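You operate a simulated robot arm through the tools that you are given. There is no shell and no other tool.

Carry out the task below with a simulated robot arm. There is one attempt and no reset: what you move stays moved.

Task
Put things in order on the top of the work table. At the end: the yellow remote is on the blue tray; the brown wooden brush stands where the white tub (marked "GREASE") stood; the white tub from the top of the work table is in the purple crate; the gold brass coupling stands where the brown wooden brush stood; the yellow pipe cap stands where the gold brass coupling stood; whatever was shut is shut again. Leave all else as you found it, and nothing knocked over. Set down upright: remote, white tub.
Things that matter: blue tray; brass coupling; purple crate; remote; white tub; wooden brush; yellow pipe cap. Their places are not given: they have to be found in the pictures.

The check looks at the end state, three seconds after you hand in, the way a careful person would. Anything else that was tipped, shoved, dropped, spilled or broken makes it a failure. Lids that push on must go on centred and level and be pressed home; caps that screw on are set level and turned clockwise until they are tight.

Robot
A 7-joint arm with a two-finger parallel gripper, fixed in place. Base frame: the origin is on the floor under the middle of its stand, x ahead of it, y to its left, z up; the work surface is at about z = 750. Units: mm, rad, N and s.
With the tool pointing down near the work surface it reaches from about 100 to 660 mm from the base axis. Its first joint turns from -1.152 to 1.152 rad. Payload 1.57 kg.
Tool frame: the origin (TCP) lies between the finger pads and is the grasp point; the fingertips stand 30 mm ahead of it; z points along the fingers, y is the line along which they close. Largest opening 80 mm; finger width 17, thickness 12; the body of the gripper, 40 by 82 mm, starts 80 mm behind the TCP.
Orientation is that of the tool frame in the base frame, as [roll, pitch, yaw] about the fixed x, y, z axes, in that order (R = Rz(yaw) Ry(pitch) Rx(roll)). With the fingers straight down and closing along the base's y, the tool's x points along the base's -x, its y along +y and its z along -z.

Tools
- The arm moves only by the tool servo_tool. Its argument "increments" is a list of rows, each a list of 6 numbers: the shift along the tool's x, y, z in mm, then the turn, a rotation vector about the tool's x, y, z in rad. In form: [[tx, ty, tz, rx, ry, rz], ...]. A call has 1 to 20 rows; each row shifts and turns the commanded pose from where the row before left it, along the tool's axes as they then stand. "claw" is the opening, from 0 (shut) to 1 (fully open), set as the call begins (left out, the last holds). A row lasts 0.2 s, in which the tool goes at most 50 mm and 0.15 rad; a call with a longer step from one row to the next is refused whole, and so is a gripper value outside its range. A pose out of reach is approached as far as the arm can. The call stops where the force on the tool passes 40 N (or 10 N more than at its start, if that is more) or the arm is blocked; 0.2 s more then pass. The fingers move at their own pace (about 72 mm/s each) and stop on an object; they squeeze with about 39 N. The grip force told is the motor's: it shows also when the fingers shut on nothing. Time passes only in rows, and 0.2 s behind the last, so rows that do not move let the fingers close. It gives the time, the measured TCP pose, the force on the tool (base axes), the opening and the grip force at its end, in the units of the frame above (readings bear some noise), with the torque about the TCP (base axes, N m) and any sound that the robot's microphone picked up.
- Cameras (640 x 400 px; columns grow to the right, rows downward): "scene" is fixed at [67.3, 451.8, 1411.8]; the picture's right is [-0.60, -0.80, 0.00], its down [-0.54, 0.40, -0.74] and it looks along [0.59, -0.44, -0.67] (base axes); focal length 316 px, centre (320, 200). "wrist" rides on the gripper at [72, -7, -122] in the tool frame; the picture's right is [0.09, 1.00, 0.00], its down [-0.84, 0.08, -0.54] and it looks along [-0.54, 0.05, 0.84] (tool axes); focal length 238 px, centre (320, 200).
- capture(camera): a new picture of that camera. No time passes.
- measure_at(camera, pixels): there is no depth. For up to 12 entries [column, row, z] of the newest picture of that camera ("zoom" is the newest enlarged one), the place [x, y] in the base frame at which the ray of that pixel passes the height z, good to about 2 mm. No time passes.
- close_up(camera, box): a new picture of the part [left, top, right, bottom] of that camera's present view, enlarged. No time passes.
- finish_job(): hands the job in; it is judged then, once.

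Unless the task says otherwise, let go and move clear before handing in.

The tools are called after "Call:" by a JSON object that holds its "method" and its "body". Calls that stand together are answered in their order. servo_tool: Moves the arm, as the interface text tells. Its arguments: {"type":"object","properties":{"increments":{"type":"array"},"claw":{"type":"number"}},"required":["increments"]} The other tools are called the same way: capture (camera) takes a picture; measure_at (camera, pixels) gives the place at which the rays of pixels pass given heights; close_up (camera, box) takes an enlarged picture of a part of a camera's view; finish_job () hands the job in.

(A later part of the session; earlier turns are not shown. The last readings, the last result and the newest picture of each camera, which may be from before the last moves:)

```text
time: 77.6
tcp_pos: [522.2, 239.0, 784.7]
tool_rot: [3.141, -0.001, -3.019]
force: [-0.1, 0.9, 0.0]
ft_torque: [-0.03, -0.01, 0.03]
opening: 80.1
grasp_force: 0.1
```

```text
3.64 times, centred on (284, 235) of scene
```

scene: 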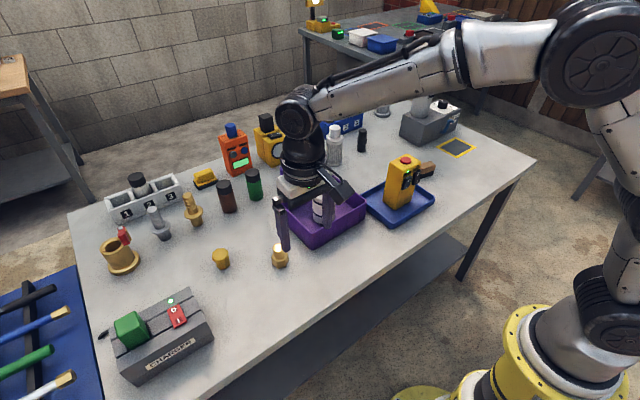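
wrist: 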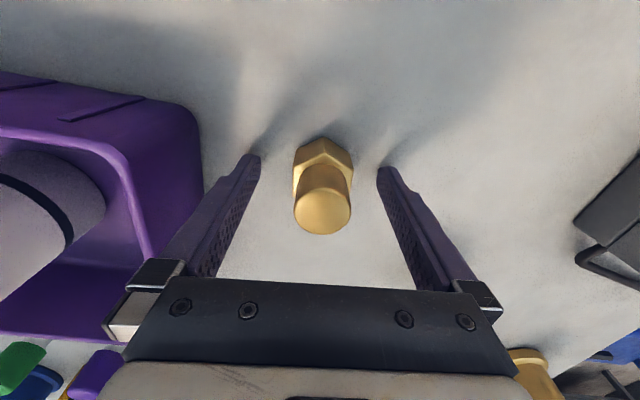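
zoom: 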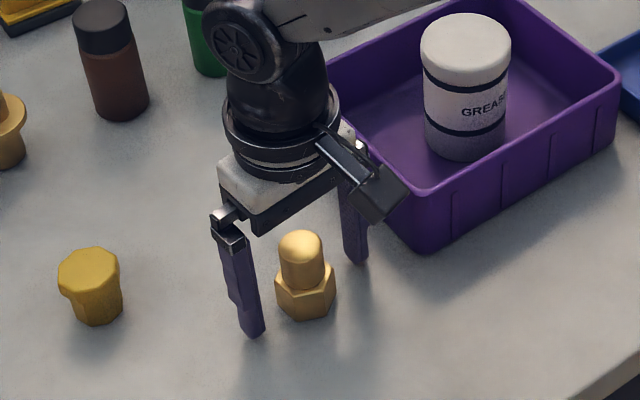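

The fingers are down on both sides of the hex. I'll close and check.

Call:
{"method": "servo_tool", "body": {"increments": [[0, 0, 0, 0, 0, 0], [0, 0, 0, 0, 0, 0], [0, 0, 0, 0, 0, 0], [0, 0, 0, 0, 0, 0]], "claw": 0}}

Call:
{"method": "capture", "body": {"camera": "wrist"}}

Call:
{"method": "servo_tool", "body": {"increments": [[0, 0, -4, 0, 0, 0], [0, 0, -8, 0, 0, 0], [0, 0, -12, 0, 0, 0], [0, 0, 0, 0, 0, 0]]}}

Call:
{"method": "capture", "body": {"camera": "wrist"}}

```text
time: 78.6
tcp_pos: [521.7, 238.4, 784.0]
tool_rot: [3.14, -0.001, -3.019]
force: [-0.5, -0.6, -0.6]
ft_torque: [0.01, 0.02, -0.01]
opening: 40.8
grasp_force: 38.6
```

```text
taken
```

wrist: 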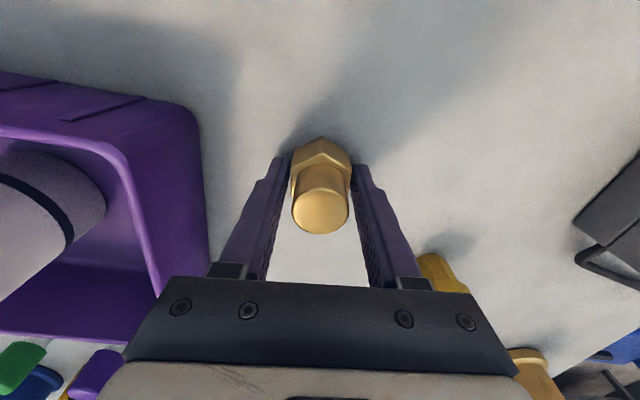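

```text
time: 79.6
tcp_pos: [521.7, 238.9, 810.9]
tool_rot: [-3.141, 0.0, -3.019]
force: [0.3, 0.6, -1.9]
ft_torque: [-0.01, -0.02, -0.02]
opening: 40.7
grasp_force: 38.3
```

```text
taken
```

wrist: 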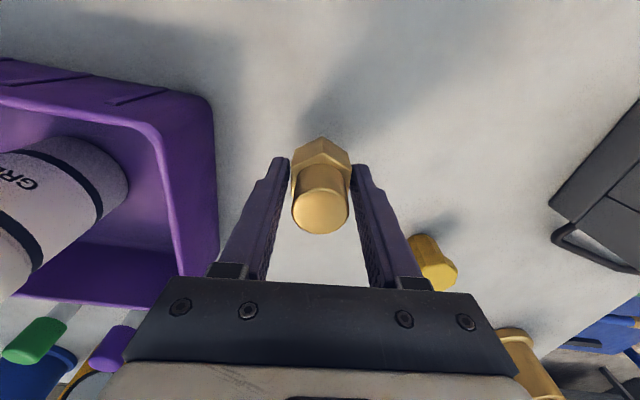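

The coupling is held at 40.8 mm and lifted upright. I'll raise it to z ≈ 965 and turn the tool back to yaw π.

Call:
{"method": "servo_tool", "body": {"increments": [[0, 0, -25, 0, 0, 0.061], [0, 0, -30, 0, 0, 0.061], [0, 0, -30, 0, 0, 0], [0, 0, -30, 0, 0, 0], [0, 0, -25, 0, 0, 0], [0, 0, -15, 0, 0, 0], [0, 0, 0, 0, 0, 0]]}}

Call:
{"method": "capture", "body": {"camera": "scene"}}

```text
time: 81.2
tcp_pos: [523.7, 240.3, 964.8]
tool_rot: [-3.141, -0.001, 3.141]
force: [0.5, -0.4, -1.5]
ft_torque: [0.02, 0.01, 0.01]
opening: 40.7
grasp_force: 39.3
```

```text
taken
```

scene: 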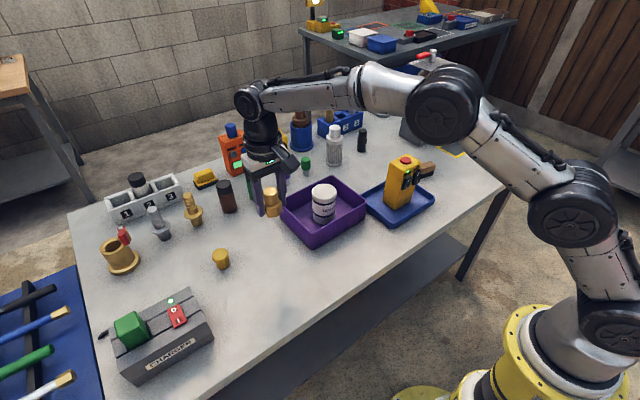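

The coupling is up. I'll carry it in −y while drawing inward, to about (400,−410), staying above all else.

Call:
{"method": "servo_tool", "body": {"increments": [[8, -15, 0, 0, 0, 0], [9, -30, 0, 0, 0, 0], [9, -36, 0, 0, 0, 0], [9, -36, 0, 0, 0, 0], [9, -36, 0, 0, 0, 0], [9, -36, 0, 0, 0, 0], [9, -36, 0, 0, 0, 0], [9, -36, 0, 0, 0, 0], [9, -36, 0, 0, 0, 0], [9, -36, 0, 0, 0, 0], [9, -36, 0, 0, 0, 0], [7, -36, 0, 0, 0, 0], [5, -36, 0, 0, 0, 0], [5, -36, 0, 0, 0, 0], [4, -36, 0, 0, 0, 0], [4, -36, 0, 0, 0, 0], [0, -36, 0, 0, 0, 0], [0, -36, 0, 0, 0, 0], [0, -20, 0, 0, 0, 0], [0, -10, 0, 0, 0, 0]]}}

Call:
{"method": "servo_tool", "body": {"increments": [[0, -10, 15, 0, 0, 0], [0, -10, 25, 0, 0, 0], [0, 0, 25, 0, 0, 0], [0, 0, 25, 0, 0, 0], [0, 0, 0, 0, 0, 0], [0, 0, 0, 0, 0, 0]]}}

Call:
{"method": "capture", "body": {"camera": "wrist"}}

Call:
{"method": "capture", "body": {"camera": "scene"}}

```text
time: 85.4
tcp_pos: [402.1, -410.7, 964.5]
tool_rot: [3.141, 0.001, 3.14]
force: [0.1, 0.4, -1.4]
ft_torque: [0.0, 0.02, -0.01]
opening: 41.0
grasp_force: 39.5
```

```text
time: 86.8
tcp_pos: [398.9, -430.7, 876.2]
tool_rot: [-3.141, 0.0, 3.141]
force: [0.0, 0.0, -1.6]
ft_torque: [-0.01, 0.0, -0.04]
opening: 40.8
grasp_force: 38.3
```

```text
taken
```

wrist: 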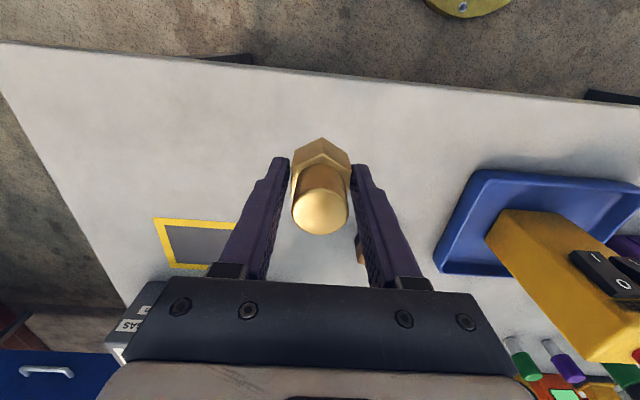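

```text
taken
```

scene: 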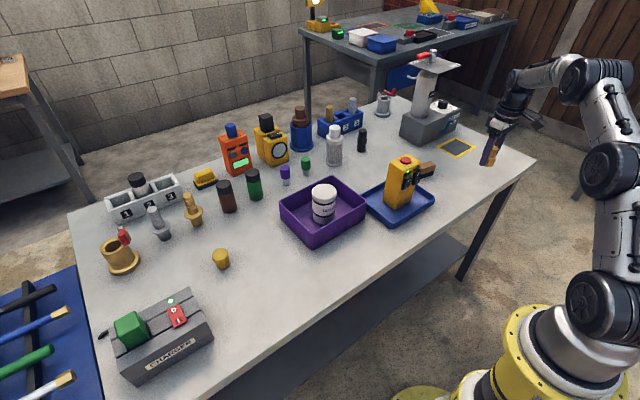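

The coupling is at (399,−431), z 876. I'll move it over the brush's old place (460,−460.3) while lowering to z ≈ 830.

Call:
{"method": "servo_tool", "body": {"increments": [[-15, -8, 10, 0, 0, 0], [-20, -9, 12, 0, 0, 0], [-17, -8, 12, 0, 0, 0], [-9, -4.6, 12, 0, 0, 0], [0, 0, 0, 0, 0, 0], [0, 0, 0, 0, 0, 0]]}}

Call:
{"method": "servo_tool", "body": {"increments": [[0, 0, 0, 0, 0, 0]]}}

Call:
{"method": "servo_tool", "body": {"increments": [[0, 0, 0, 0, 0, 0]]}}

Call:
{"method": "capture", "body": {"camera": "wrist"}}

```text
time: 88.2
tcp_pos: [463.5, -460.4, 829.7]
tool_rot: [3.141, -0.001, -3.141]
force: [0.9, 0.7, -3.1]
ft_torque: [0.02, 0.03, -0.01]
opening: 40.8
grasp_force: 39.2
```

```text
time: 88.6
tcp_pos: [462.2, -461.3, 829.4]
tool_rot: [3.141, 0.0, 3.142]
force: [1.2, 0.1, -1.3]
ft_torque: [0.02, 0.02, 0.01]
opening: 40.8
grasp_force: 39.0
```

```text
time: 89.0
tcp_pos: [461.8, -460.6, 830.1]
tool_rot: [3.141, 0.0, -3.141]
force: [0.1, 0.1, -1.2]
ft_torque: [0.01, -0.03, 0.02]
opening: 40.8
grasp_force: 39.0
```

```text
taken
```

wrist: 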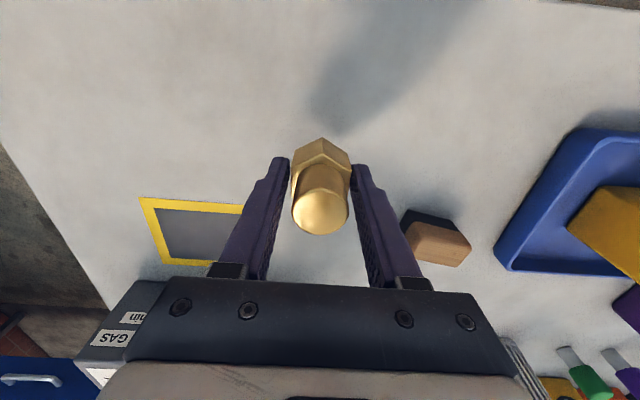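

The TCP averages (462.3,−460.8). I'll correct 1.3 mm and lower to about 3 mm above touch.

Call:
{"method": "servo_tool", "body": {"increments": [[1.3, 0.4, 10, 0, 0, 0], [0, 0, 14, 0, 0, 0], [0, 0, 12, 0, 0, 0], [0, 0, 6, 0, 0, 0], [0, 0, 0, 0, 0, 0]]}}

Call:
{"method": "servo_tool", "body": {"increments": [[0, 0, 1, 0, 0, 0], [0, 0, 1, 0, 0, 0], [0, 0, 0, 0, 0, 0]]}}

Call:
{"method": "servo_tool", "body": {"increments": [[0, 0, 0.7, 0, 0, 0], [0, 0, 0.7, 0, 0, 0], [0, 0, 0, 0, 0, 0]]}}

```text
time: 90.2
tcp_pos: [459.8, -459.7, 788.2]
tool_rot: [3.141, 0.0, -3.141]
force: [0.5, 0.3, -2.2]
ft_torque: [0.0, 0.01, -0.03]
opening: 40.8
grasp_force: 38.8
```

```text
time: 91.0
tcp_pos: [458.4, -460.3, 785.0]
tool_rot: [-3.141, 0.0, 3.141]
force: [0.4, 0.7, -1.4]
ft_torque: [-0.02, 0.01, 0.01]
opening: 41.2
grasp_force: 39.4
```

```text
time: 91.8
tcp_pos: [458.9, -461.6, 784.6]
tool_rot: [-3.141, 0.001, -3.141]
force: [-2.6, 0.9, 6.6]
ft_torque: [0.18, 0.14, 0.04]
opening: 40.7
grasp_force: 38.8
```

The coupling touches the table (6.6 N) at about (459.5,−460.5). I'll release and rise.

Call:
{"method": "servo_tool", "body": {"increments": [[0, 0, 0, 0, 0, 0], [0, 0, 0, 0, 0, 0], [0, 0, 0, 0, 0, 0]], "claw": 1}}

Call:
{"method": "servo_tool", "body": {"increments": [[0, 0, -5, 0, 0, 0], [0, 0, -10, 0, 0, 0], [0, 0, -20, 0, 0, 0], [0, 0, -30, 0, 0, 0], [0, 0, -30, 0, 0, 0], [0, 0, 0, 0, 0, 0]]}}

Call:
{"method": "capture", "body": {"camera": "wrist"}}

Call:
{"method": "close_up", "body": {"camera": "scene", "box": [400, 120, 528, 200]}}

```text
time: 92.6
tcp_pos: [459.3, -462.3, 784.2]
tool_rot: [-3.141, -0.001, -3.14]
force: [0.1, -1.4, -1.1]
ft_torque: [0.0, -0.02, 0.02]
opening: 80.1
grasp_force: 0.0
```

```text
time: 94.0
tcp_pos: [458.7, -458.8, 878.0]
tool_rot: [3.141, 0.0, 3.141]
force: [-0.2, 0.3, -0.1]
ft_torque: [-0.01, 0.01, -0.01]
opening: 79.8
grasp_force: 0.0
```

```text
taken
```

wrist: 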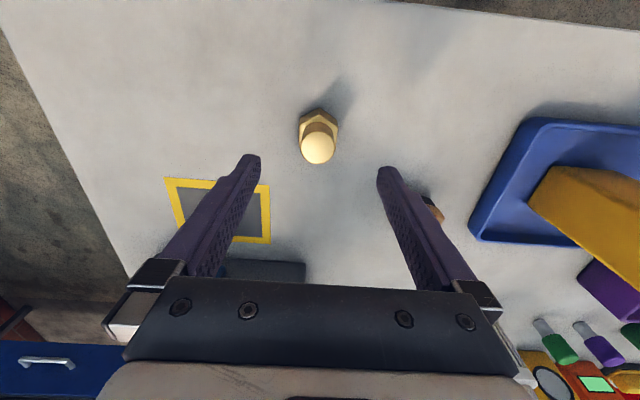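

```text
5.00 times, centred on (464, 160) of scene
```

zoom: 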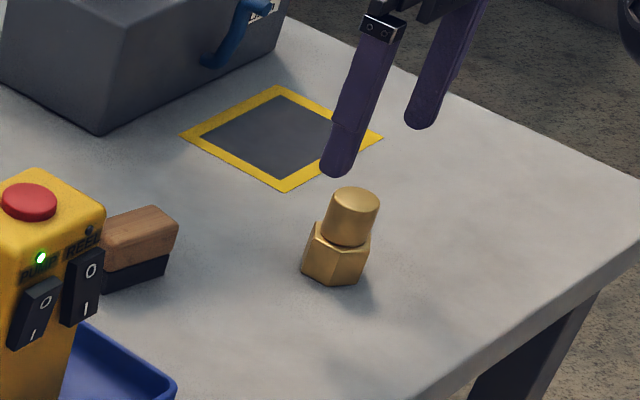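

The coupling stands upright. I'll check its position by measuring its top disc and base.

Call:
{"method": "measure_at", "body": {"camera": "zoom", "pixels": [[355, 206, 808], [301, 271, 750], [339, 285, 750], [362, 282, 750], [370, 247, 760]]}}

Call:
{"method": "close_up", "body": {"camera": "wrist", "box": [272, 90, 368, 175]}}

```text
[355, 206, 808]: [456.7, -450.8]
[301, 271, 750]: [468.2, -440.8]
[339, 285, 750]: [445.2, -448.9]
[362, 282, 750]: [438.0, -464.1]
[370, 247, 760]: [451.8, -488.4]
```

```text
4.71 times, centred on (320, 132) of wrist
```

zoom: 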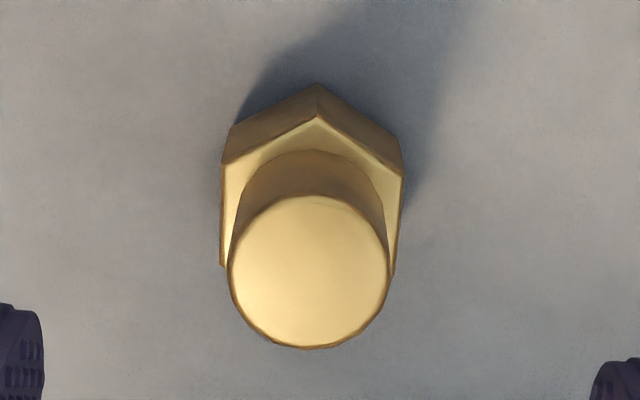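

Call:
{"method": "measure_at", "body": {"camera": "zoom", "pixels": [[318, 84, 750], [229, 128, 750], [399, 140, 750], [318, 117, 775], [222, 165, 775], [405, 175, 775], [222, 265, 775], [393, 272, 775], [229, 270, 809], [388, 270, 809], [308, 349, 809], [315, 196, 809]]}}

Call:
{"method": "close_up", "body": {"camera": "scene", "box": [448, 145, 496, 181]}}

```text
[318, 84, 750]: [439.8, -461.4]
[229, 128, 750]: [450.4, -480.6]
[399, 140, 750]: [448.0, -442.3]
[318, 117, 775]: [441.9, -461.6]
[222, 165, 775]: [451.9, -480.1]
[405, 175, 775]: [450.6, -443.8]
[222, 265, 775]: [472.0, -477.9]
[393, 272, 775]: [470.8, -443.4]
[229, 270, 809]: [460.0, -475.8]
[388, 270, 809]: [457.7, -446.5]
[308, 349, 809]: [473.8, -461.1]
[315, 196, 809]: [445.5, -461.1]
```

```text
11.11 times, centred on (472, 163) of scene
```

zoom: 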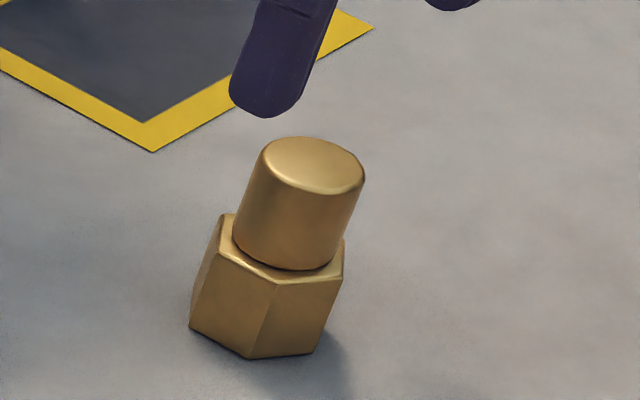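

Call:
{"method": "measure_at", "body": {"camera": "zoom", "pixels": [[312, 166, 809], [190, 327, 750], [248, 358, 750], [315, 352, 750], [344, 285, 775], [345, 242, 775]]}}

```text
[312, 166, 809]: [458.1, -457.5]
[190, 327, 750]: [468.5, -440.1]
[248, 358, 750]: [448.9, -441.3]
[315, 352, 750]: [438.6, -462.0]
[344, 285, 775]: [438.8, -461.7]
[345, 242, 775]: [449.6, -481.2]
```

Both cameras place the coupling at about (459,−461), right where the brush stood. Next I'll go back toward the cap, which is near (602,361) at a radius of about 702 mm, so it will need a tilted grip.

Call:
{"method": "servo_tool", "body": {"increments": [[10, 10, -25, 0, 0, 0], [10, 15, -30, 0, 0, 0], [10, 25, -30, 0, 0, 0], [5, 38, -20, 0, 0, 0], [0, 42, 0, 0, 0, 0], [0, 42, 0, 0, 0, 0], [0, 42, 0, 0, 0, 0], [0, 42, 0, 0, 0, 0], [0, 42, 0, 0, 0, 0], [0, 42, 0, 0, 0, 0], [0, 42, 0, 0, 0, 0], [0, 42, 0, 0, 0, 0], [0, 42, 0, 0, 0, 0], [0, 42, 0, 0, 0, 0], [0, 42, 0, 0, 0, 0], [0, 42, 0, 0, 0, 0], [0, 42, 0, 0, 0, 0], [0, 42, 0, 0, 0, 0], [0, 42, 0, 0, 0, 0], [0, 25, 0, 0, 0, 0]]}}

Call:
{"method": "servo_tool", "body": {"increments": [[-10, 10, 0, 0, 0, 0], [-20, 10, 0, 0, 0, 0], [-20, 10, 0, 0, 0, 0], [-20, 10, 0, 0, 0, 0], [0, 0, 0, 0, 0, 0], [0, 0, 0, 0, 0, 0]]}}

Call:
{"method": "capture", "body": {"camera": "wrist"}}

Call:
{"method": "capture", "body": {"camera": "scene"}}

```text
time: 98.2
tcp_pos: [423.5, 284.1, 983.3]
tool_rot: [3.141, 0.0, -3.142]
force: [1.4, 0.3, -0.2]
ft_torque: [0.01, 0.01, -0.01]
opening: 80.0
grasp_force: 0.0
```

```text
time: 99.6
tcp_pos: [496.4, 323.9, 983.5]
tool_rot: [3.142, -0.001, 3.141]
force: [0.2, 1.4, 0.6]
ft_torque: [-0.02, 0.01, -0.01]
opening: 79.8
grasp_force: 0.1
```

```text
taken
```

wrist: 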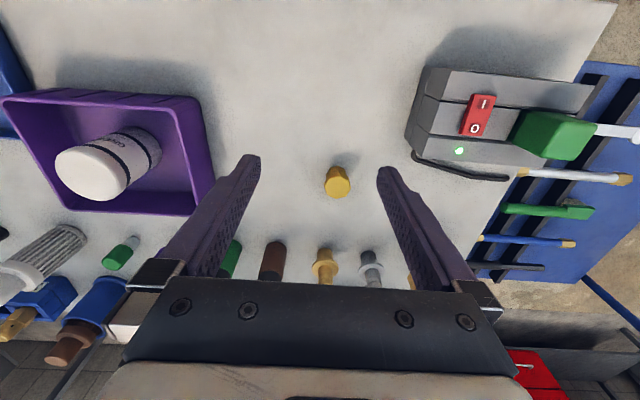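

```text
taken
```

scene: 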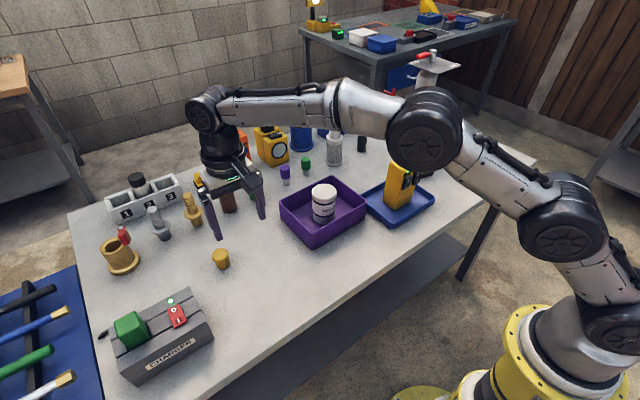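

The cap shows at (338,183) in the wrist picture. I'll zoom from both cameras to fix its centre, size and octagon orientation.

Call:
{"method": "close_up", "body": {"camera": "scene", "box": [200, 240, 240, 275]}}

Call:
{"method": "close_up", "body": {"camera": "wrist", "box": [314, 155, 362, 205]}}

```text
11.43 times, centred on (220, 258) of scene
```

zoom: 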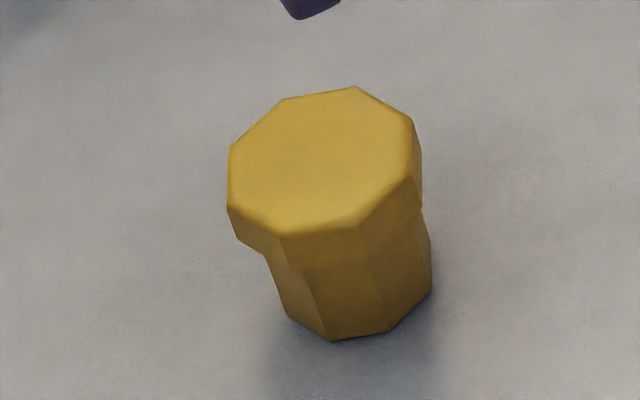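

```text
8.00 times, centred on (338, 180) of wrist
```

zoom: 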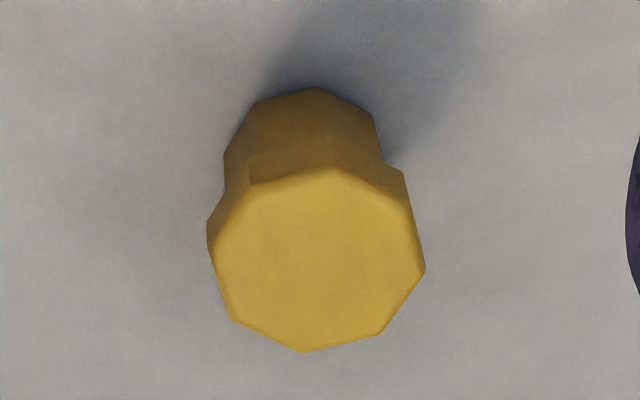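

Call:
{"method": "measure_at", "body": {"camera": "zoom", "pixels": [[333, 168, 797], [406, 200, 797], [424, 268, 797], [380, 335, 797], [303, 352, 797], [233, 320, 797], [212, 250, 797], [247, 183, 797], [316, 88, 750], [255, 103, 750], [225, 155, 750], [372, 113, 750]]}}

Call:
{"method": "servo_tool", "body": {"increments": [[0, 0, 0, 0, 0, 0]]}}

Call:
{"method": "close_up", "body": {"camera": "scene", "box": [200, 240, 240, 275]}}

Call:
{"method": "measure_at", "body": {"camera": "zoom", "pixels": [[353, 88, 797], [280, 99, 797], [229, 150, 797], [228, 207, 797], [280, 240, 797], [360, 225, 797], [412, 180, 797], [413, 122, 797], [333, 341, 750], [287, 316, 750], [392, 330, 750], [432, 290, 750]]}}

```text
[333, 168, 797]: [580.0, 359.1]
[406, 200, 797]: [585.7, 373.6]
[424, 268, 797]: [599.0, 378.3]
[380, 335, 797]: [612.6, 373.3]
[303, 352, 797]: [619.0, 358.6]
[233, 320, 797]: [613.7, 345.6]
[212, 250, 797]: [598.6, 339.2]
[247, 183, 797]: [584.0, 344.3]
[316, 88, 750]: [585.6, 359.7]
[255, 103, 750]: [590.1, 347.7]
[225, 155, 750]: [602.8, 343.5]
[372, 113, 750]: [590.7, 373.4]
```

```text
time: 100.0
tcp_pos: [496.1, 322.4, 984.2]
tool_rot: [3.14, 0.0, 3.14]
force: [0.0, -0.3, -0.3]
ft_torque: [0.01, -0.02, -0.02]
opening: 80.0
grasp_force: 0.1
```

```text
11.43 times, centred on (220, 258) of scene
```

zoom: 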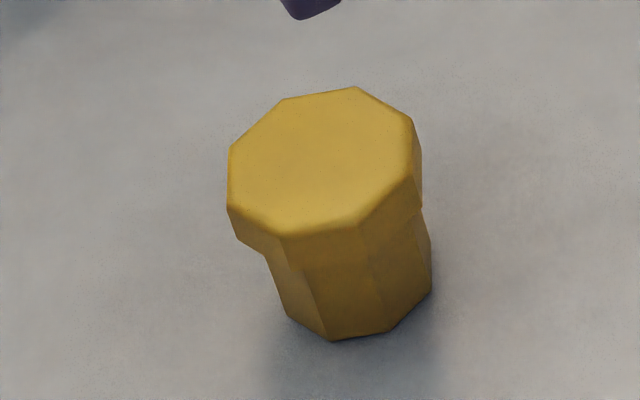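

```text
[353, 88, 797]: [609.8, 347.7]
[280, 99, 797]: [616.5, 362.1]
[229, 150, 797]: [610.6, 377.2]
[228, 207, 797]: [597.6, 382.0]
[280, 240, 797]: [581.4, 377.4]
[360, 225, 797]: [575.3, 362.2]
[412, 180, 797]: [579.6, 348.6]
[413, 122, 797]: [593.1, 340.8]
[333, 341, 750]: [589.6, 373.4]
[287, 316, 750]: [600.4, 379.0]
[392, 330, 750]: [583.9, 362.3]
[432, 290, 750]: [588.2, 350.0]
```

The cap stands at about (602,361), with its octagon head about 37 mm across flats, top near z 790, and flats at 22.5° + k·45°. I'll check that the charger's handle, around (412,155)–(508,178), leaves room for the outer finger.

Call:
{"method": "measure_at", "body": {"camera": "wrist", "pixels": [[412, 155, 750], [412, 155, 780], [425, 168, 750], [425, 168, 780], [508, 179, 750], [508, 179, 780], [410, 142, 750], [427, 70, 800], [275, 270, 800], [325, 283, 770], [370, 283, 770]]}}

Call:
{"method": "close_up", "body": {"camera": "wrist", "box": [220, 120, 520, 300]}}

```text
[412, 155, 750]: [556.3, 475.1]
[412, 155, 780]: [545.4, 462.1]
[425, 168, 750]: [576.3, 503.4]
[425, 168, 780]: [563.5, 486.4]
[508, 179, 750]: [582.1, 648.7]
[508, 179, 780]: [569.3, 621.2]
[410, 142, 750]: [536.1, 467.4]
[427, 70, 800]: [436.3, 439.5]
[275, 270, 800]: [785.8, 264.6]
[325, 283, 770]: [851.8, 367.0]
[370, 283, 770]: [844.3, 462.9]
```

```text
2.13 times, centred on (370, 210) of wrist
```

zoom: 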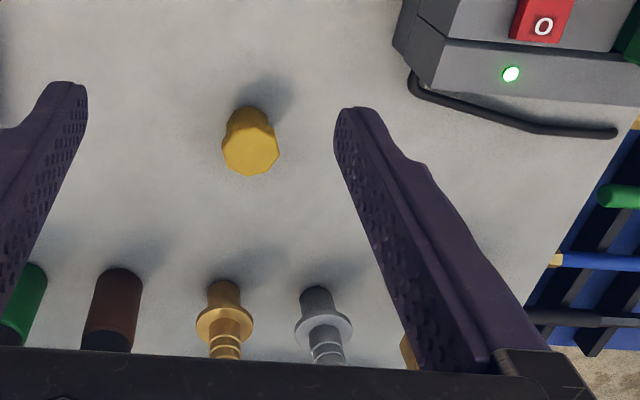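

The cap has free space around it; the charger handle is over 60 mm away. I'll turn the tool to yaw π+0.393 and then tilt it outward by 0.40 rad, staying high.

Call:
{"method": "servo_tool", "body": {"increments": [[0, 0, 0, 0, 0, -0.1309], [0, 0, 0, 0, 0, -0.1309], [0, 0, 0, 0, 0, -0.1309], [0, 0, 0, 0, -0.1333, 0], [0, 0, 0, 0, -0.1333, 0], [0, 0, 0, 0, -0.1334, 0], [0, 0, 0, 0, 0, 0], [0, 0, 0, 0, 0, 0]]}}

Call:
{"method": "servo_tool", "body": {"increments": [[0, 0, 0, 0, 0, 0]]}}

Call:
{"method": "capture", "body": {"camera": "scene"}}

Call:
{"method": "capture", "body": {"camera": "wrist"}}

```text
time: 101.8
tcp_pos: [493.6, 321.3, 984.4]
tool_rot: [3.141, 0.403, -2.749]
force: [0.5, -0.2, -0.3]
ft_torque: [-0.03, 0.02, 0.01]
opening: 80.1
grasp_force: 0.1
```

```text
time: 102.2
tcp_pos: [493.2, 322.4, 983.7]
tool_rot: [3.141, 0.399, -2.749]
force: [-0.2, 0.4, -0.3]
ft_torque: [-0.01, 0.01, 0.03]
opening: 80.3
grasp_force: 0.0
```

```text
taken
```

scene: 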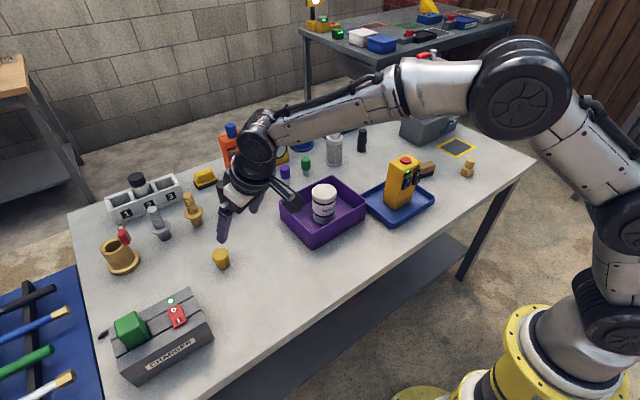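

```text
taken
```

wrist: 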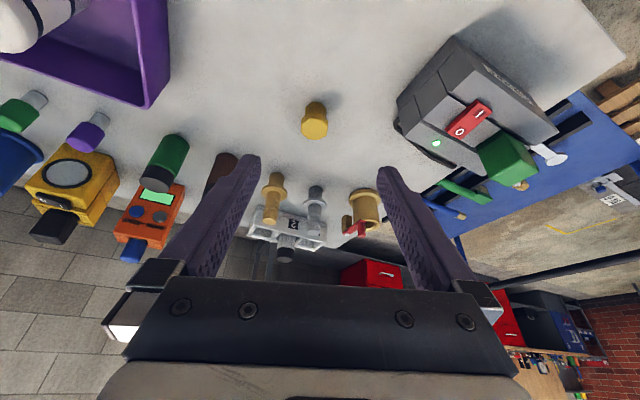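

The tool is tilted outward as wanted (pitch 0.40, yaw −2.749). I'll move to a pre-grasp point 70 mm behind the grip pose along the tool axis.

Call:
{"method": "servo_tool", "body": {"increments": [[-4.7, -0.97, 20, 0, 0, 0], [-4.7, -0.97, 28, 0, 0, 0], [-4.7, -0.97, 28, 0, 0, 0], [-4.7, -0.97, 28, 0, 0, 0], [-4.7, -0.97, 25, 0, 0, 0], [-4.8, -0.95, 19.2, 0, 0, 0], [0, 0, 0, 0, 0, 0], [0, 0, 0, 0, 0, 0]]}}

Call:
{"method": "servo_tool", "body": {"increments": [[0, 0, 0, 0, 0, 0]]}}

Call:
{"method": "capture", "body": {"camera": "wrist"}}

Call:
{"method": "close_up", "body": {"camera": "scene", "box": [170, 150, 298, 280]}}

```text
time: 104.0
tcp_pos: [572.5, 351.5, 856.8]
tool_rot: [3.141, 0.399, -2.748]
force: [0.3, -0.6, 0.4]
ft_torque: [0.01, -0.02, 0.0]
opening: 80.2
grasp_force: 0.0
```

```text
time: 104.4
tcp_pos: [571.9, 350.4, 857.9]
tool_rot: [3.141, 0.399, -2.749]
force: [-0.3, -0.7, 0.7]
ft_torque: [-0.01, -0.01, 0.02]
opening: 80.1
grasp_force: 0.1
```

```text
taken
```

wrist: 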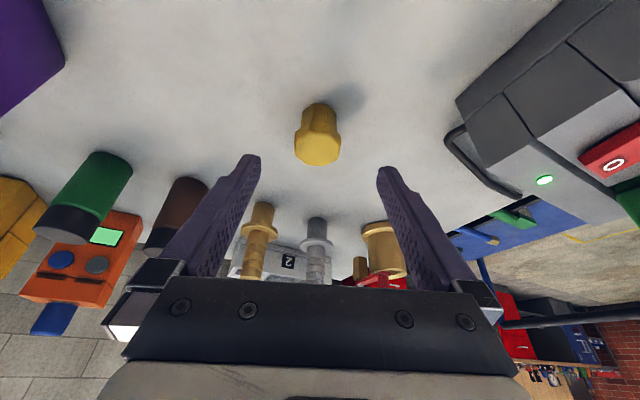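

```text
3.08 times, centred on (234, 215) of scene
```

zoom: 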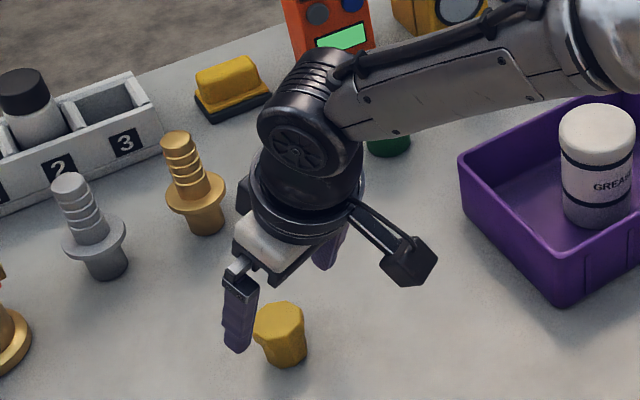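

The arm reaches this pose, and the cap appears at (317,135), about 2.5 mm to the tool's −y. I'll zoom in to confirm the centre.

Call:
{"method": "close_up", "body": {"camera": "wrist", "box": [280, 90, 360, 175]}}

Call:
{"method": "measure_at", "body": {"camera": "zoom", "pixels": [[320, 60, 750]]}}

```text
4.71 times, centred on (320, 132) of wrist
```

zoom: 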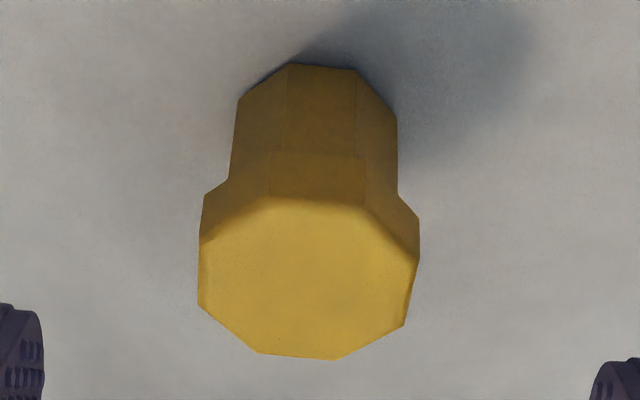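

```text
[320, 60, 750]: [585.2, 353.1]
```

Call:
{"method": "measure_at", "body": {"camera": "zoom", "pixels": [[270, 198, 790], [365, 206, 790], [417, 258, 790], [403, 326, 790], [333, 360, 790], [260, 352, 790], [198, 305, 790], [202, 240, 790], [290, 64, 750], [355, 70, 750], [395, 117, 750], [238, 98, 750]]}}

```text
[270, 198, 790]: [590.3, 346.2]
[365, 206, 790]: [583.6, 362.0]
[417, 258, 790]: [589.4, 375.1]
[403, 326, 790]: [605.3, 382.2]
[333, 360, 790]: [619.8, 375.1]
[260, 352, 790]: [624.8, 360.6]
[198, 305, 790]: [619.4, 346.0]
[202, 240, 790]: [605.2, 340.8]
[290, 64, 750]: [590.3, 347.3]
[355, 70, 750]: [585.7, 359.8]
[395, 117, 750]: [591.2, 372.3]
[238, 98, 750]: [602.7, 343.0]
```

The cap's middle refines to (602.5,360.4), and its flats line up with the fingers. I'll correct 2.9 mm in tool y and advance 69 mm along the tool axis.

Call:
{"method": "servo_tool", "body": {"increments": [[-0.6, -2.9, 5, 0, 0, 0], [0, 0, 10, 0, 0, 0], [0, 0, 10, 0, 0, 0], [0, 0, 10, 0, 0, 0], [0, 0, 10, 0, 0, 0], [0, 0, 10, 0, 0, 0], [0, 0, 8, 0, 0, 0], [0, 0, 6, 0, 0, 0], [0, 0, 0, 0, 0, 0], [0, 0, 0, 0, 0, 0]]}}

Call:
{"method": "servo_tool", "body": {"increments": [[0, 0, 0, 0, 0, 0]]}}

Call:
{"method": "capture", "body": {"camera": "wrist"}}

Call:
{"method": "close_up", "body": {"camera": "scene", "box": [170, 190, 298, 290]}}

```text
time: 106.6
tcp_pos: [599.9, 357.4, 796.6]
tool_rot: [-3.141, 0.399, -2.748]
force: [-0.3, -0.4, -0.8]
ft_torque: [-0.01, 0.01, 0.01]
opening: 79.7
grasp_force: 0.1
```

```text
time: 107.0
tcp_pos: [600.6, 356.9, 795.7]
tool_rot: [3.142, 0.4, -2.75]
force: [-1.2, -0.5, 0.3]
ft_torque: [0.0, -0.01, 0.0]
opening: 80.2
grasp_force: 0.1
```

```text
taken
```

wrist: 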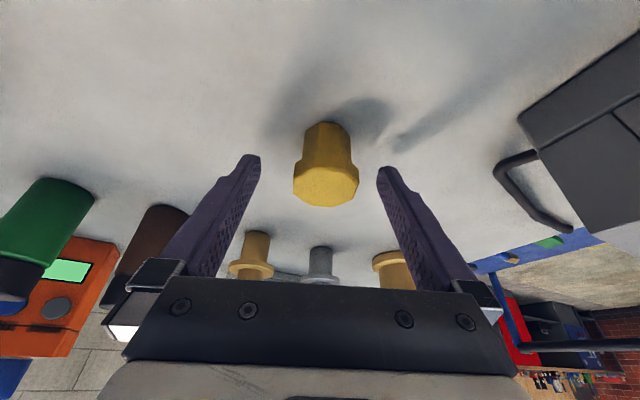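

```text
4.00 times, centred on (234, 240) of scene
```

zoom: 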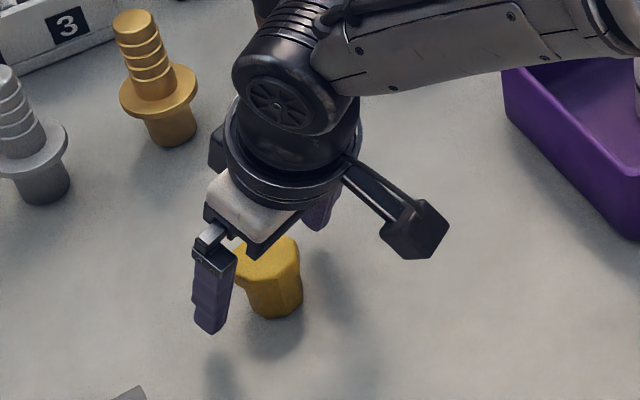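

The cap sits slightly to the tool's +y at (325,175). I'll centre by 2.2 mm, lower 2 mm and close on the head.

Call:
{"method": "servo_tool", "body": {"increments": [[1.0, 2.2, 1.5, 0, 0, 0], [0, 0, 0, 0, 0, 0], [0, 0, 0, 0, 0, 0]]}}

Call:
{"method": "servo_tool", "body": {"increments": [[0, 0, 0, 0, 0, 0], [0, 0, 0, 0, 0, 0], [0, 0, 0, 0, 0, 0], [0, 0, 0, 0, 0, 0]], "claw": 0}}

Call:
{"method": "capture", "body": {"camera": "wrist"}}

Call:
{"method": "close_up", "body": {"camera": "scene", "box": [170, 190, 298, 290]}}

```text
time: 107.8
tcp_pos: [599.0, 359.1, 794.3]
tool_rot: [-3.141, 0.4, -2.749]
force: [-0.2, -0.6, 0.0]
ft_torque: [0.03, -0.02, 0.0]
opening: 79.7
grasp_force: 0.1
```

```text
time: 108.8
tcp_pos: [599.7, 359.8, 793.5]
tool_rot: [3.141, 0.399, -2.749]
force: [0.2, 1.0, 0.3]
ft_torque: [-0.01, -0.01, 0.01]
opening: 39.5
grasp_force: 39.9
```

```text
taken
```

wrist: 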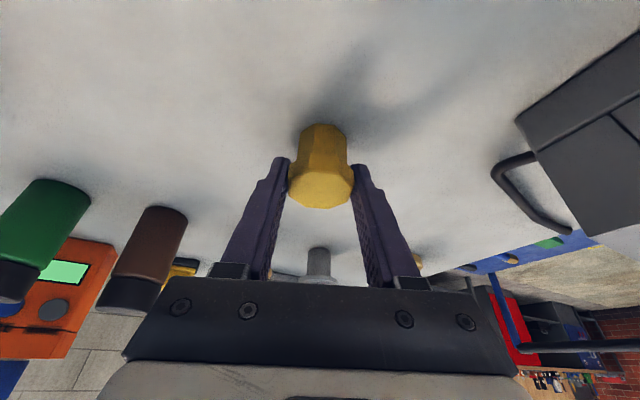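

```text
4.00 times, centred on (234, 240) of scene
```

zoom: 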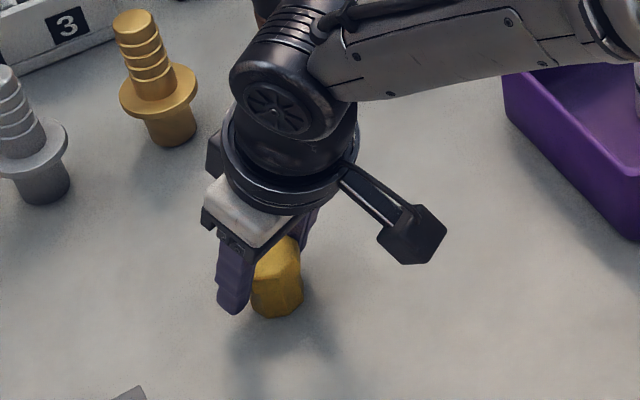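

The cap is gripped at 39.5 mm, still upright. I'll lift straight up in the base frame, slowly at first, and check.

Call:
{"method": "servo_tool", "body": {"increments": [[-1.2, 0, -2.8, 0, 0, 0], [-2.3, 0, -5.5, 0, 0, 0], [-3.9, 0, -9.2, 0, 0, 0], [-5.8, 0, -13.8, 0, 0, 0], [0, 0, 0, 0, 0, 0]]}}

Call:
{"method": "capture", "body": {"camera": "wrist"}}

Call:
{"method": "close_up", "body": {"camera": "scene", "box": [170, 180, 298, 290]}}

```text
time: 110.0
tcp_pos: [598.9, 359.4, 827.5]
tool_rot: [-3.139, 0.399, -2.747]
force: [0.1, 0.4, -0.7]
ft_torque: [-0.03, 0.01, 0.01]
opening: 39.8
grasp_force: 39.0
```

```text
taken
```

wrist: 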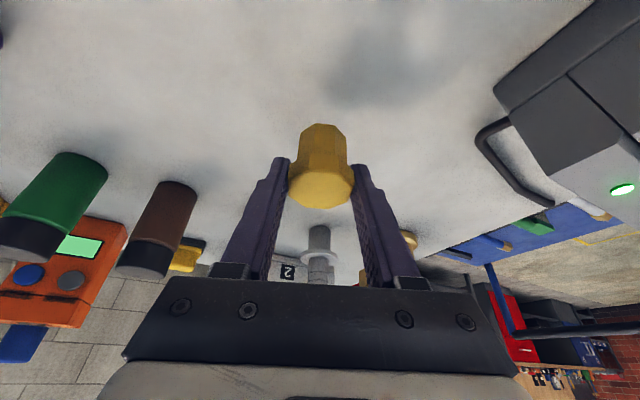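

```text
3.64 times, centred on (234, 235) of scene
```

zoom: 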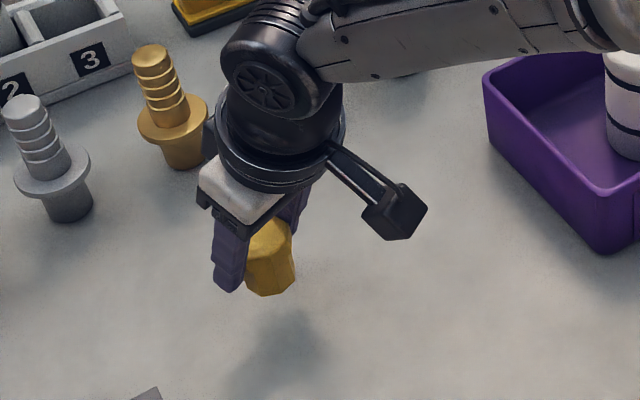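

The cap is lifted, unmoved in the grip. I'll carry it level to above the coupling's old place (521,240).

Call:
{"method": "servo_tool", "body": {"increments": [[9, -6.5, -3.8, 0, 0, 0], [18, -13, -7.6, 0, 0, 0], [22, -15.8, -9.3, 0, 0, 0], [22, -15.8, -9.3, 0, 0, 0], [18, -13, -7.6, 0, 0, 0], [14, -10, -5.9, 0, 0, 0], [8.6, -6.2, -3.6, 0, 0, 0], [0, 0, 0, 0, 0, 0], [0, 0, 0, 0, 0, 0]]}}

Call:
{"method": "servo_tool", "body": {"increments": [[0, 0, 0, 0, 0, 0]]}}

Call:
{"method": "servo_tool", "body": {"increments": [[0, 0, 0, 0, 0, 0]]}}

Call:
{"method": "capture", "body": {"camera": "wrist"}}

Call:
{"method": "capture", "body": {"camera": "scene"}}

```text
time: 112.0
tcp_pos: [519.4, 238.7, 827.4]
tool_rot: [3.141, 0.4, -2.75]
force: [-0.5, -0.7, -0.7]
ft_torque: [-0.01, -0.01, -0.01]
opening: 39.6
grasp_force: 39.5
```

```text
time: 112.4
tcp_pos: [519.9, 238.1, 827.6]
tool_rot: [-3.14, 0.4, -2.75]
force: [-0.5, 0.0, -0.1]
ft_torque: [-0.03, 0.01, 0.03]
opening: 39.6
grasp_force: 39.1
```

```text
time: 112.8
tcp_pos: [518.1, 237.8, 827.0]
tool_rot: [3.141, 0.4, -2.75]
force: [-0.3, 0.2, -0.5]
ft_torque: [0.03, 0.0, 0.01]
opening: 39.5
grasp_force: 39.1
```

```text
taken
```

wrist: 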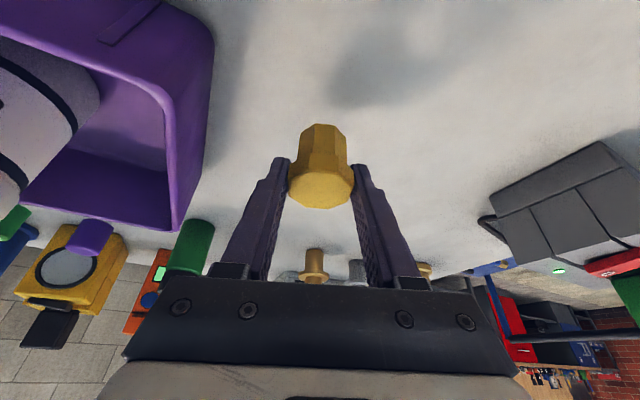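

```text
taken
```

scene: 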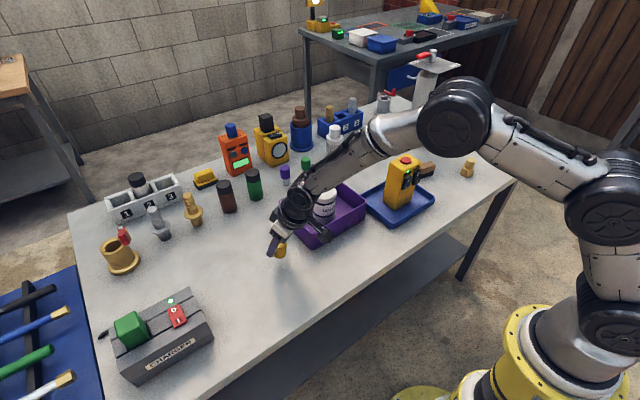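

The TCP averages (519.1,238.2). I'll correct 1 mm and lower straight down to about 3 mm above contact.

Call:
{"method": "servo_tool", "body": {"increments": [[0.7, 1.07, 0, 0, 0, 0], [3.1, 0, 7.4, 0, 0, 0], [3.9, 0, 9.2, 0, 0, 0], [3.1, 0, 7.4, 0, 0, 0], [1.9, 0, 4.4, 0, 0, 0], [0, 0, 0, 0, 0, 0]]}}

Call:
{"method": "capture", "body": {"camera": "wrist"}}

Call:
{"method": "close_up", "body": {"camera": "scene", "box": [220, 180, 348, 290]}}

Call:
{"method": "servo_tool", "body": {"increments": [[0.4, 0, 0.92, 0, 0, 0], [0.4, 0, 0.92, 0, 0, 0], [0, 0, 0, 0, 0, 0]]}}

```text
time: 114.2
tcp_pos: [516.5, 238.9, 793.7]
tool_rot: [3.141, 0.4, -2.75]
force: [0.4, 0.6, -0.5]
ft_torque: [-0.01, 0.05, 0.01]
opening: 39.7
grasp_force: 39.1
```

```text
taken
```

wrist: 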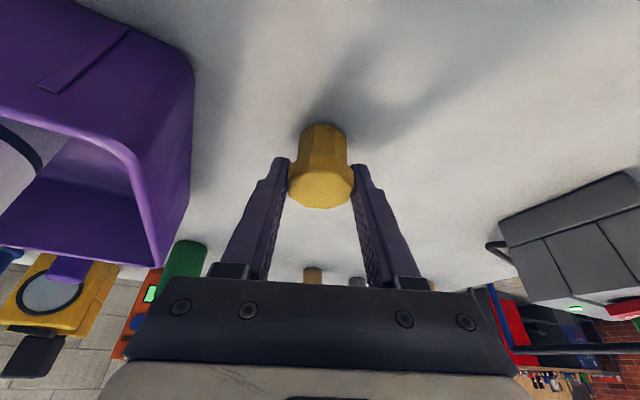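

```text
3.64 times, centred on (284, 235) of scene
```

zoom: 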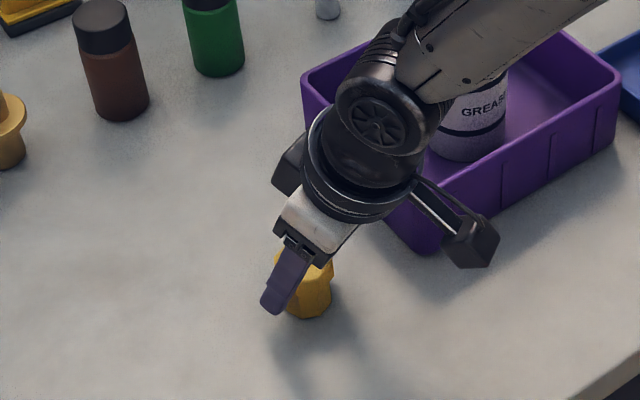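

```text
time: 115.0
tcp_pos: [517.8, 240.9, 793.8]
tool_rot: [-3.142, 0.401, -2.748]
force: [-0.2, -0.1, 1.0]
ft_torque: [-0.04, 0.01, 0.03]
opening: 39.9
grasp_force: 39.0
```

I'm near contact (+1 N). A couple more fine steps down should confirm.

Call:
{"method": "servo_tool", "body": {"increments": [[0.3, 0, 0.7, 0, 0, 0], [0, 0, 0, 0, 0, 0]]}}

Call:
{"method": "servo_tool", "body": {"increments": [[0.3, 0, 0.7, 0, 0, 0], [0, 0, 0, 0, 0, 0]]}}

```text
time: 115.6
tcp_pos: [516.9, 241.1, 793.2]
tool_rot: [-3.141, 0.404, -2.749]
force: [-1.5, 0.2, 8.1]
ft_torque: [-0.06, 0.12, -0.02]
opening: 39.6
grasp_force: 38.7
```

```text
time: 116.2
tcp_pos: [516.4, 239.4, 794.2]
tool_rot: [3.142, 0.405, -2.748]
force: [0.9, 1.8, 9.1]
ft_torque: [0.07, 0.0, -0.02]
opening: 39.8
grasp_force: 39.6
```

Contact is confirmed at 8–9 N. I'll release, then back off along the tool axis.

Call:
{"method": "servo_tool", "body": {"increments": [[0, 0, 0, 0, 0, 0], [0, 0, 0, 0, 0, 0], [0, 0, 0, 0, 0, 0]], "claw": 1}}

Call:
{"method": "capture", "body": {"camera": "wrist"}}

Call:
{"method": "servo_tool", "body": {"increments": [[0, 0, -5, 0, 0, 0], [0, 0, -10, 0, 0, 0], [0, 0, -20, 0, 0, 0], [0, 0, -30, 0, 0, 0], [0, 0, -30, 0, 0, 0], [0, 0, -30, 0, 0, 0], [0, 0, 0, 0, 0, 0]]}}

Call:
{"method": "capture", "body": {"camera": "wrist"}}

Call:
{"method": "close_up", "body": {"camera": "scene", "box": [220, 200, 348, 290]}}

```text
time: 117.0
tcp_pos: [516.3, 240.4, 792.2]
tool_rot: [-3.141, 0.4, -2.75]
force: [0.7, -0.3, -0.3]
ft_torque: [0.03, -0.01, -0.04]
opening: 80.0
grasp_force: 0.0
```

```text
taken
```

wrist: 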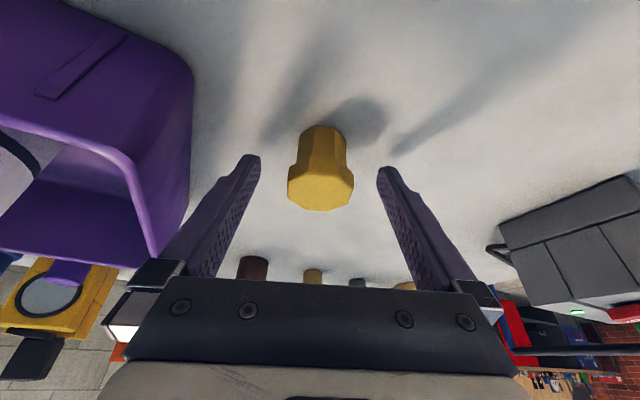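

```text
time: 118.6
tcp_pos: [470.2, 221.2, 908.3]
tool_rot: [-3.141, 0.398, -2.749]
force: [-0.6, 0.6, -0.6]
ft_torque: [-0.02, -0.01, 0.03]
opening: 80.0
grasp_force: 0.0
```

```text
taken
```

wrist: 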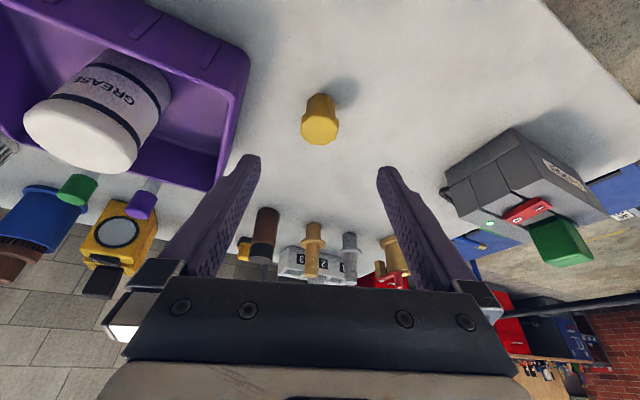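

```text
4.44 times, centred on (284, 245) of scene
```

zoom: 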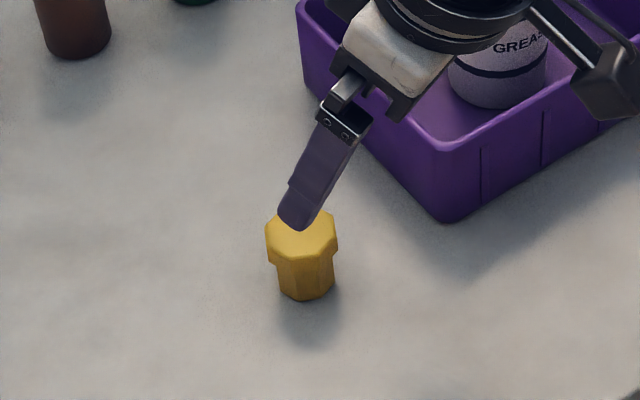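

The cap stands upright at the coupling's old place. I'll back off further up and level the tool, then verify everything.

Call:
{"method": "servo_tool", "body": {"increments": [[0, 0, -30, 0, 0, 0], [0, 0, -30, 0, 0, 0], [0, 0, -20, 0, 0, 0], [0, 0, 0, 0, 0.1333, 0], [0, 0, 0, 0, 0.1333, 0], [0, 0, 0, 0, 0.1334, 0], [0, 0, 0, 0, 0, 0.1309], [0, 0, 0, 0, 0, 0.1309], [0, 0, 0, 0, 0, 0.1309], [0, 0, 0, 0, 0, 0]]}}

Call:
{"method": "capture", "body": {"camera": "wrist"}}

Call:
{"method": "close_up", "body": {"camera": "wrist", "box": [280, 100, 380, 200]}}

Call:
{"method": "capture", "body": {"camera": "scene"}}

```text
time: 120.8
tcp_pos: [443.0, 210.0, 980.6]
tool_rot: [3.139, 0.001, 3.14]
force: [0.6, -1.1, -0.1]
ft_torque: [0.02, 0.0, 0.02]
opening: 80.0
grasp_force: 0.1
```

```text
taken
```

wrist: 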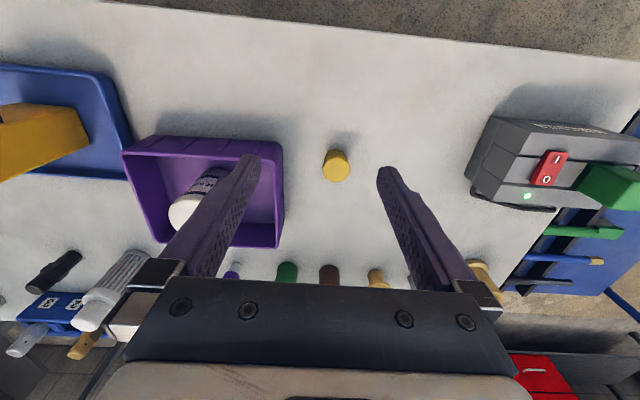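

```text
4.00 times, centred on (330, 150) of wrist
```

zoom: 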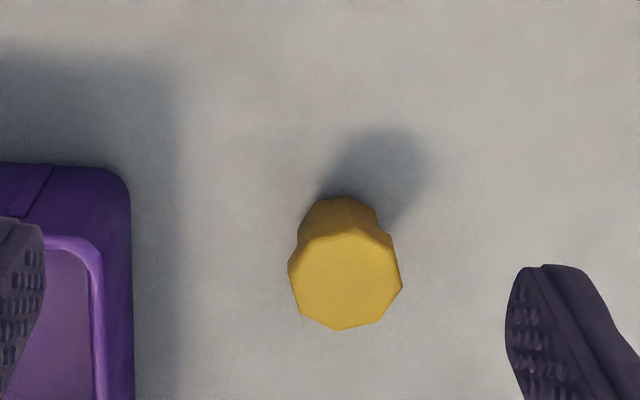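

```text
taken
```

scene: 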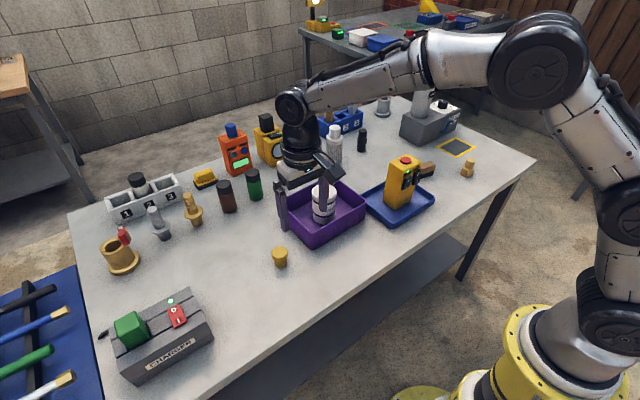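

Call:
{"method": "measure_at", "body": {"camera": "zoom", "pixels": [[289, 268, 791], [402, 282, 791], [336, 330, 791], [352, 230, 791], [342, 197, 750], [299, 225, 750], [377, 208, 750], [312, 205, 750]]}}

Call:
{"method": "close_up", "body": {"camera": "scene", "box": [260, 235, 300, 275]}}

Call:
{"method": "measure_at", "body": {"camera": "zoom", "pixels": [[320, 200, 750], [320, 180, 791]]}}

```text
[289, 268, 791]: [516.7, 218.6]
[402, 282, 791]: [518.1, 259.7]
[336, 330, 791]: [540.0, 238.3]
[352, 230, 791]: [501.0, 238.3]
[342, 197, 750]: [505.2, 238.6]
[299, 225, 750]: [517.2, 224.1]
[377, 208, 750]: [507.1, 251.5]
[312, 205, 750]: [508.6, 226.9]
```

```text
10.00 times, centred on (280, 255) of scene
```

zoom: 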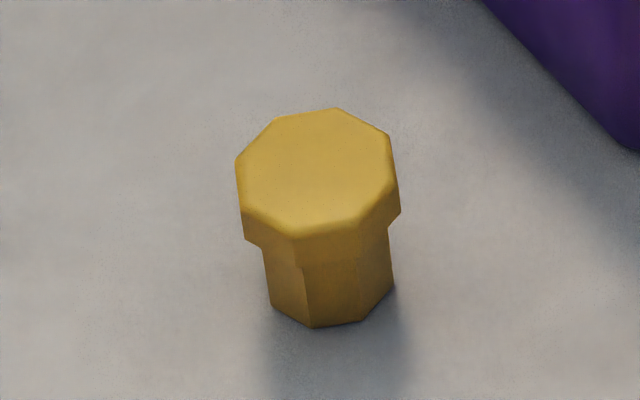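

```text
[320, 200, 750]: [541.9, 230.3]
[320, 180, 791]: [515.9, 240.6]
```

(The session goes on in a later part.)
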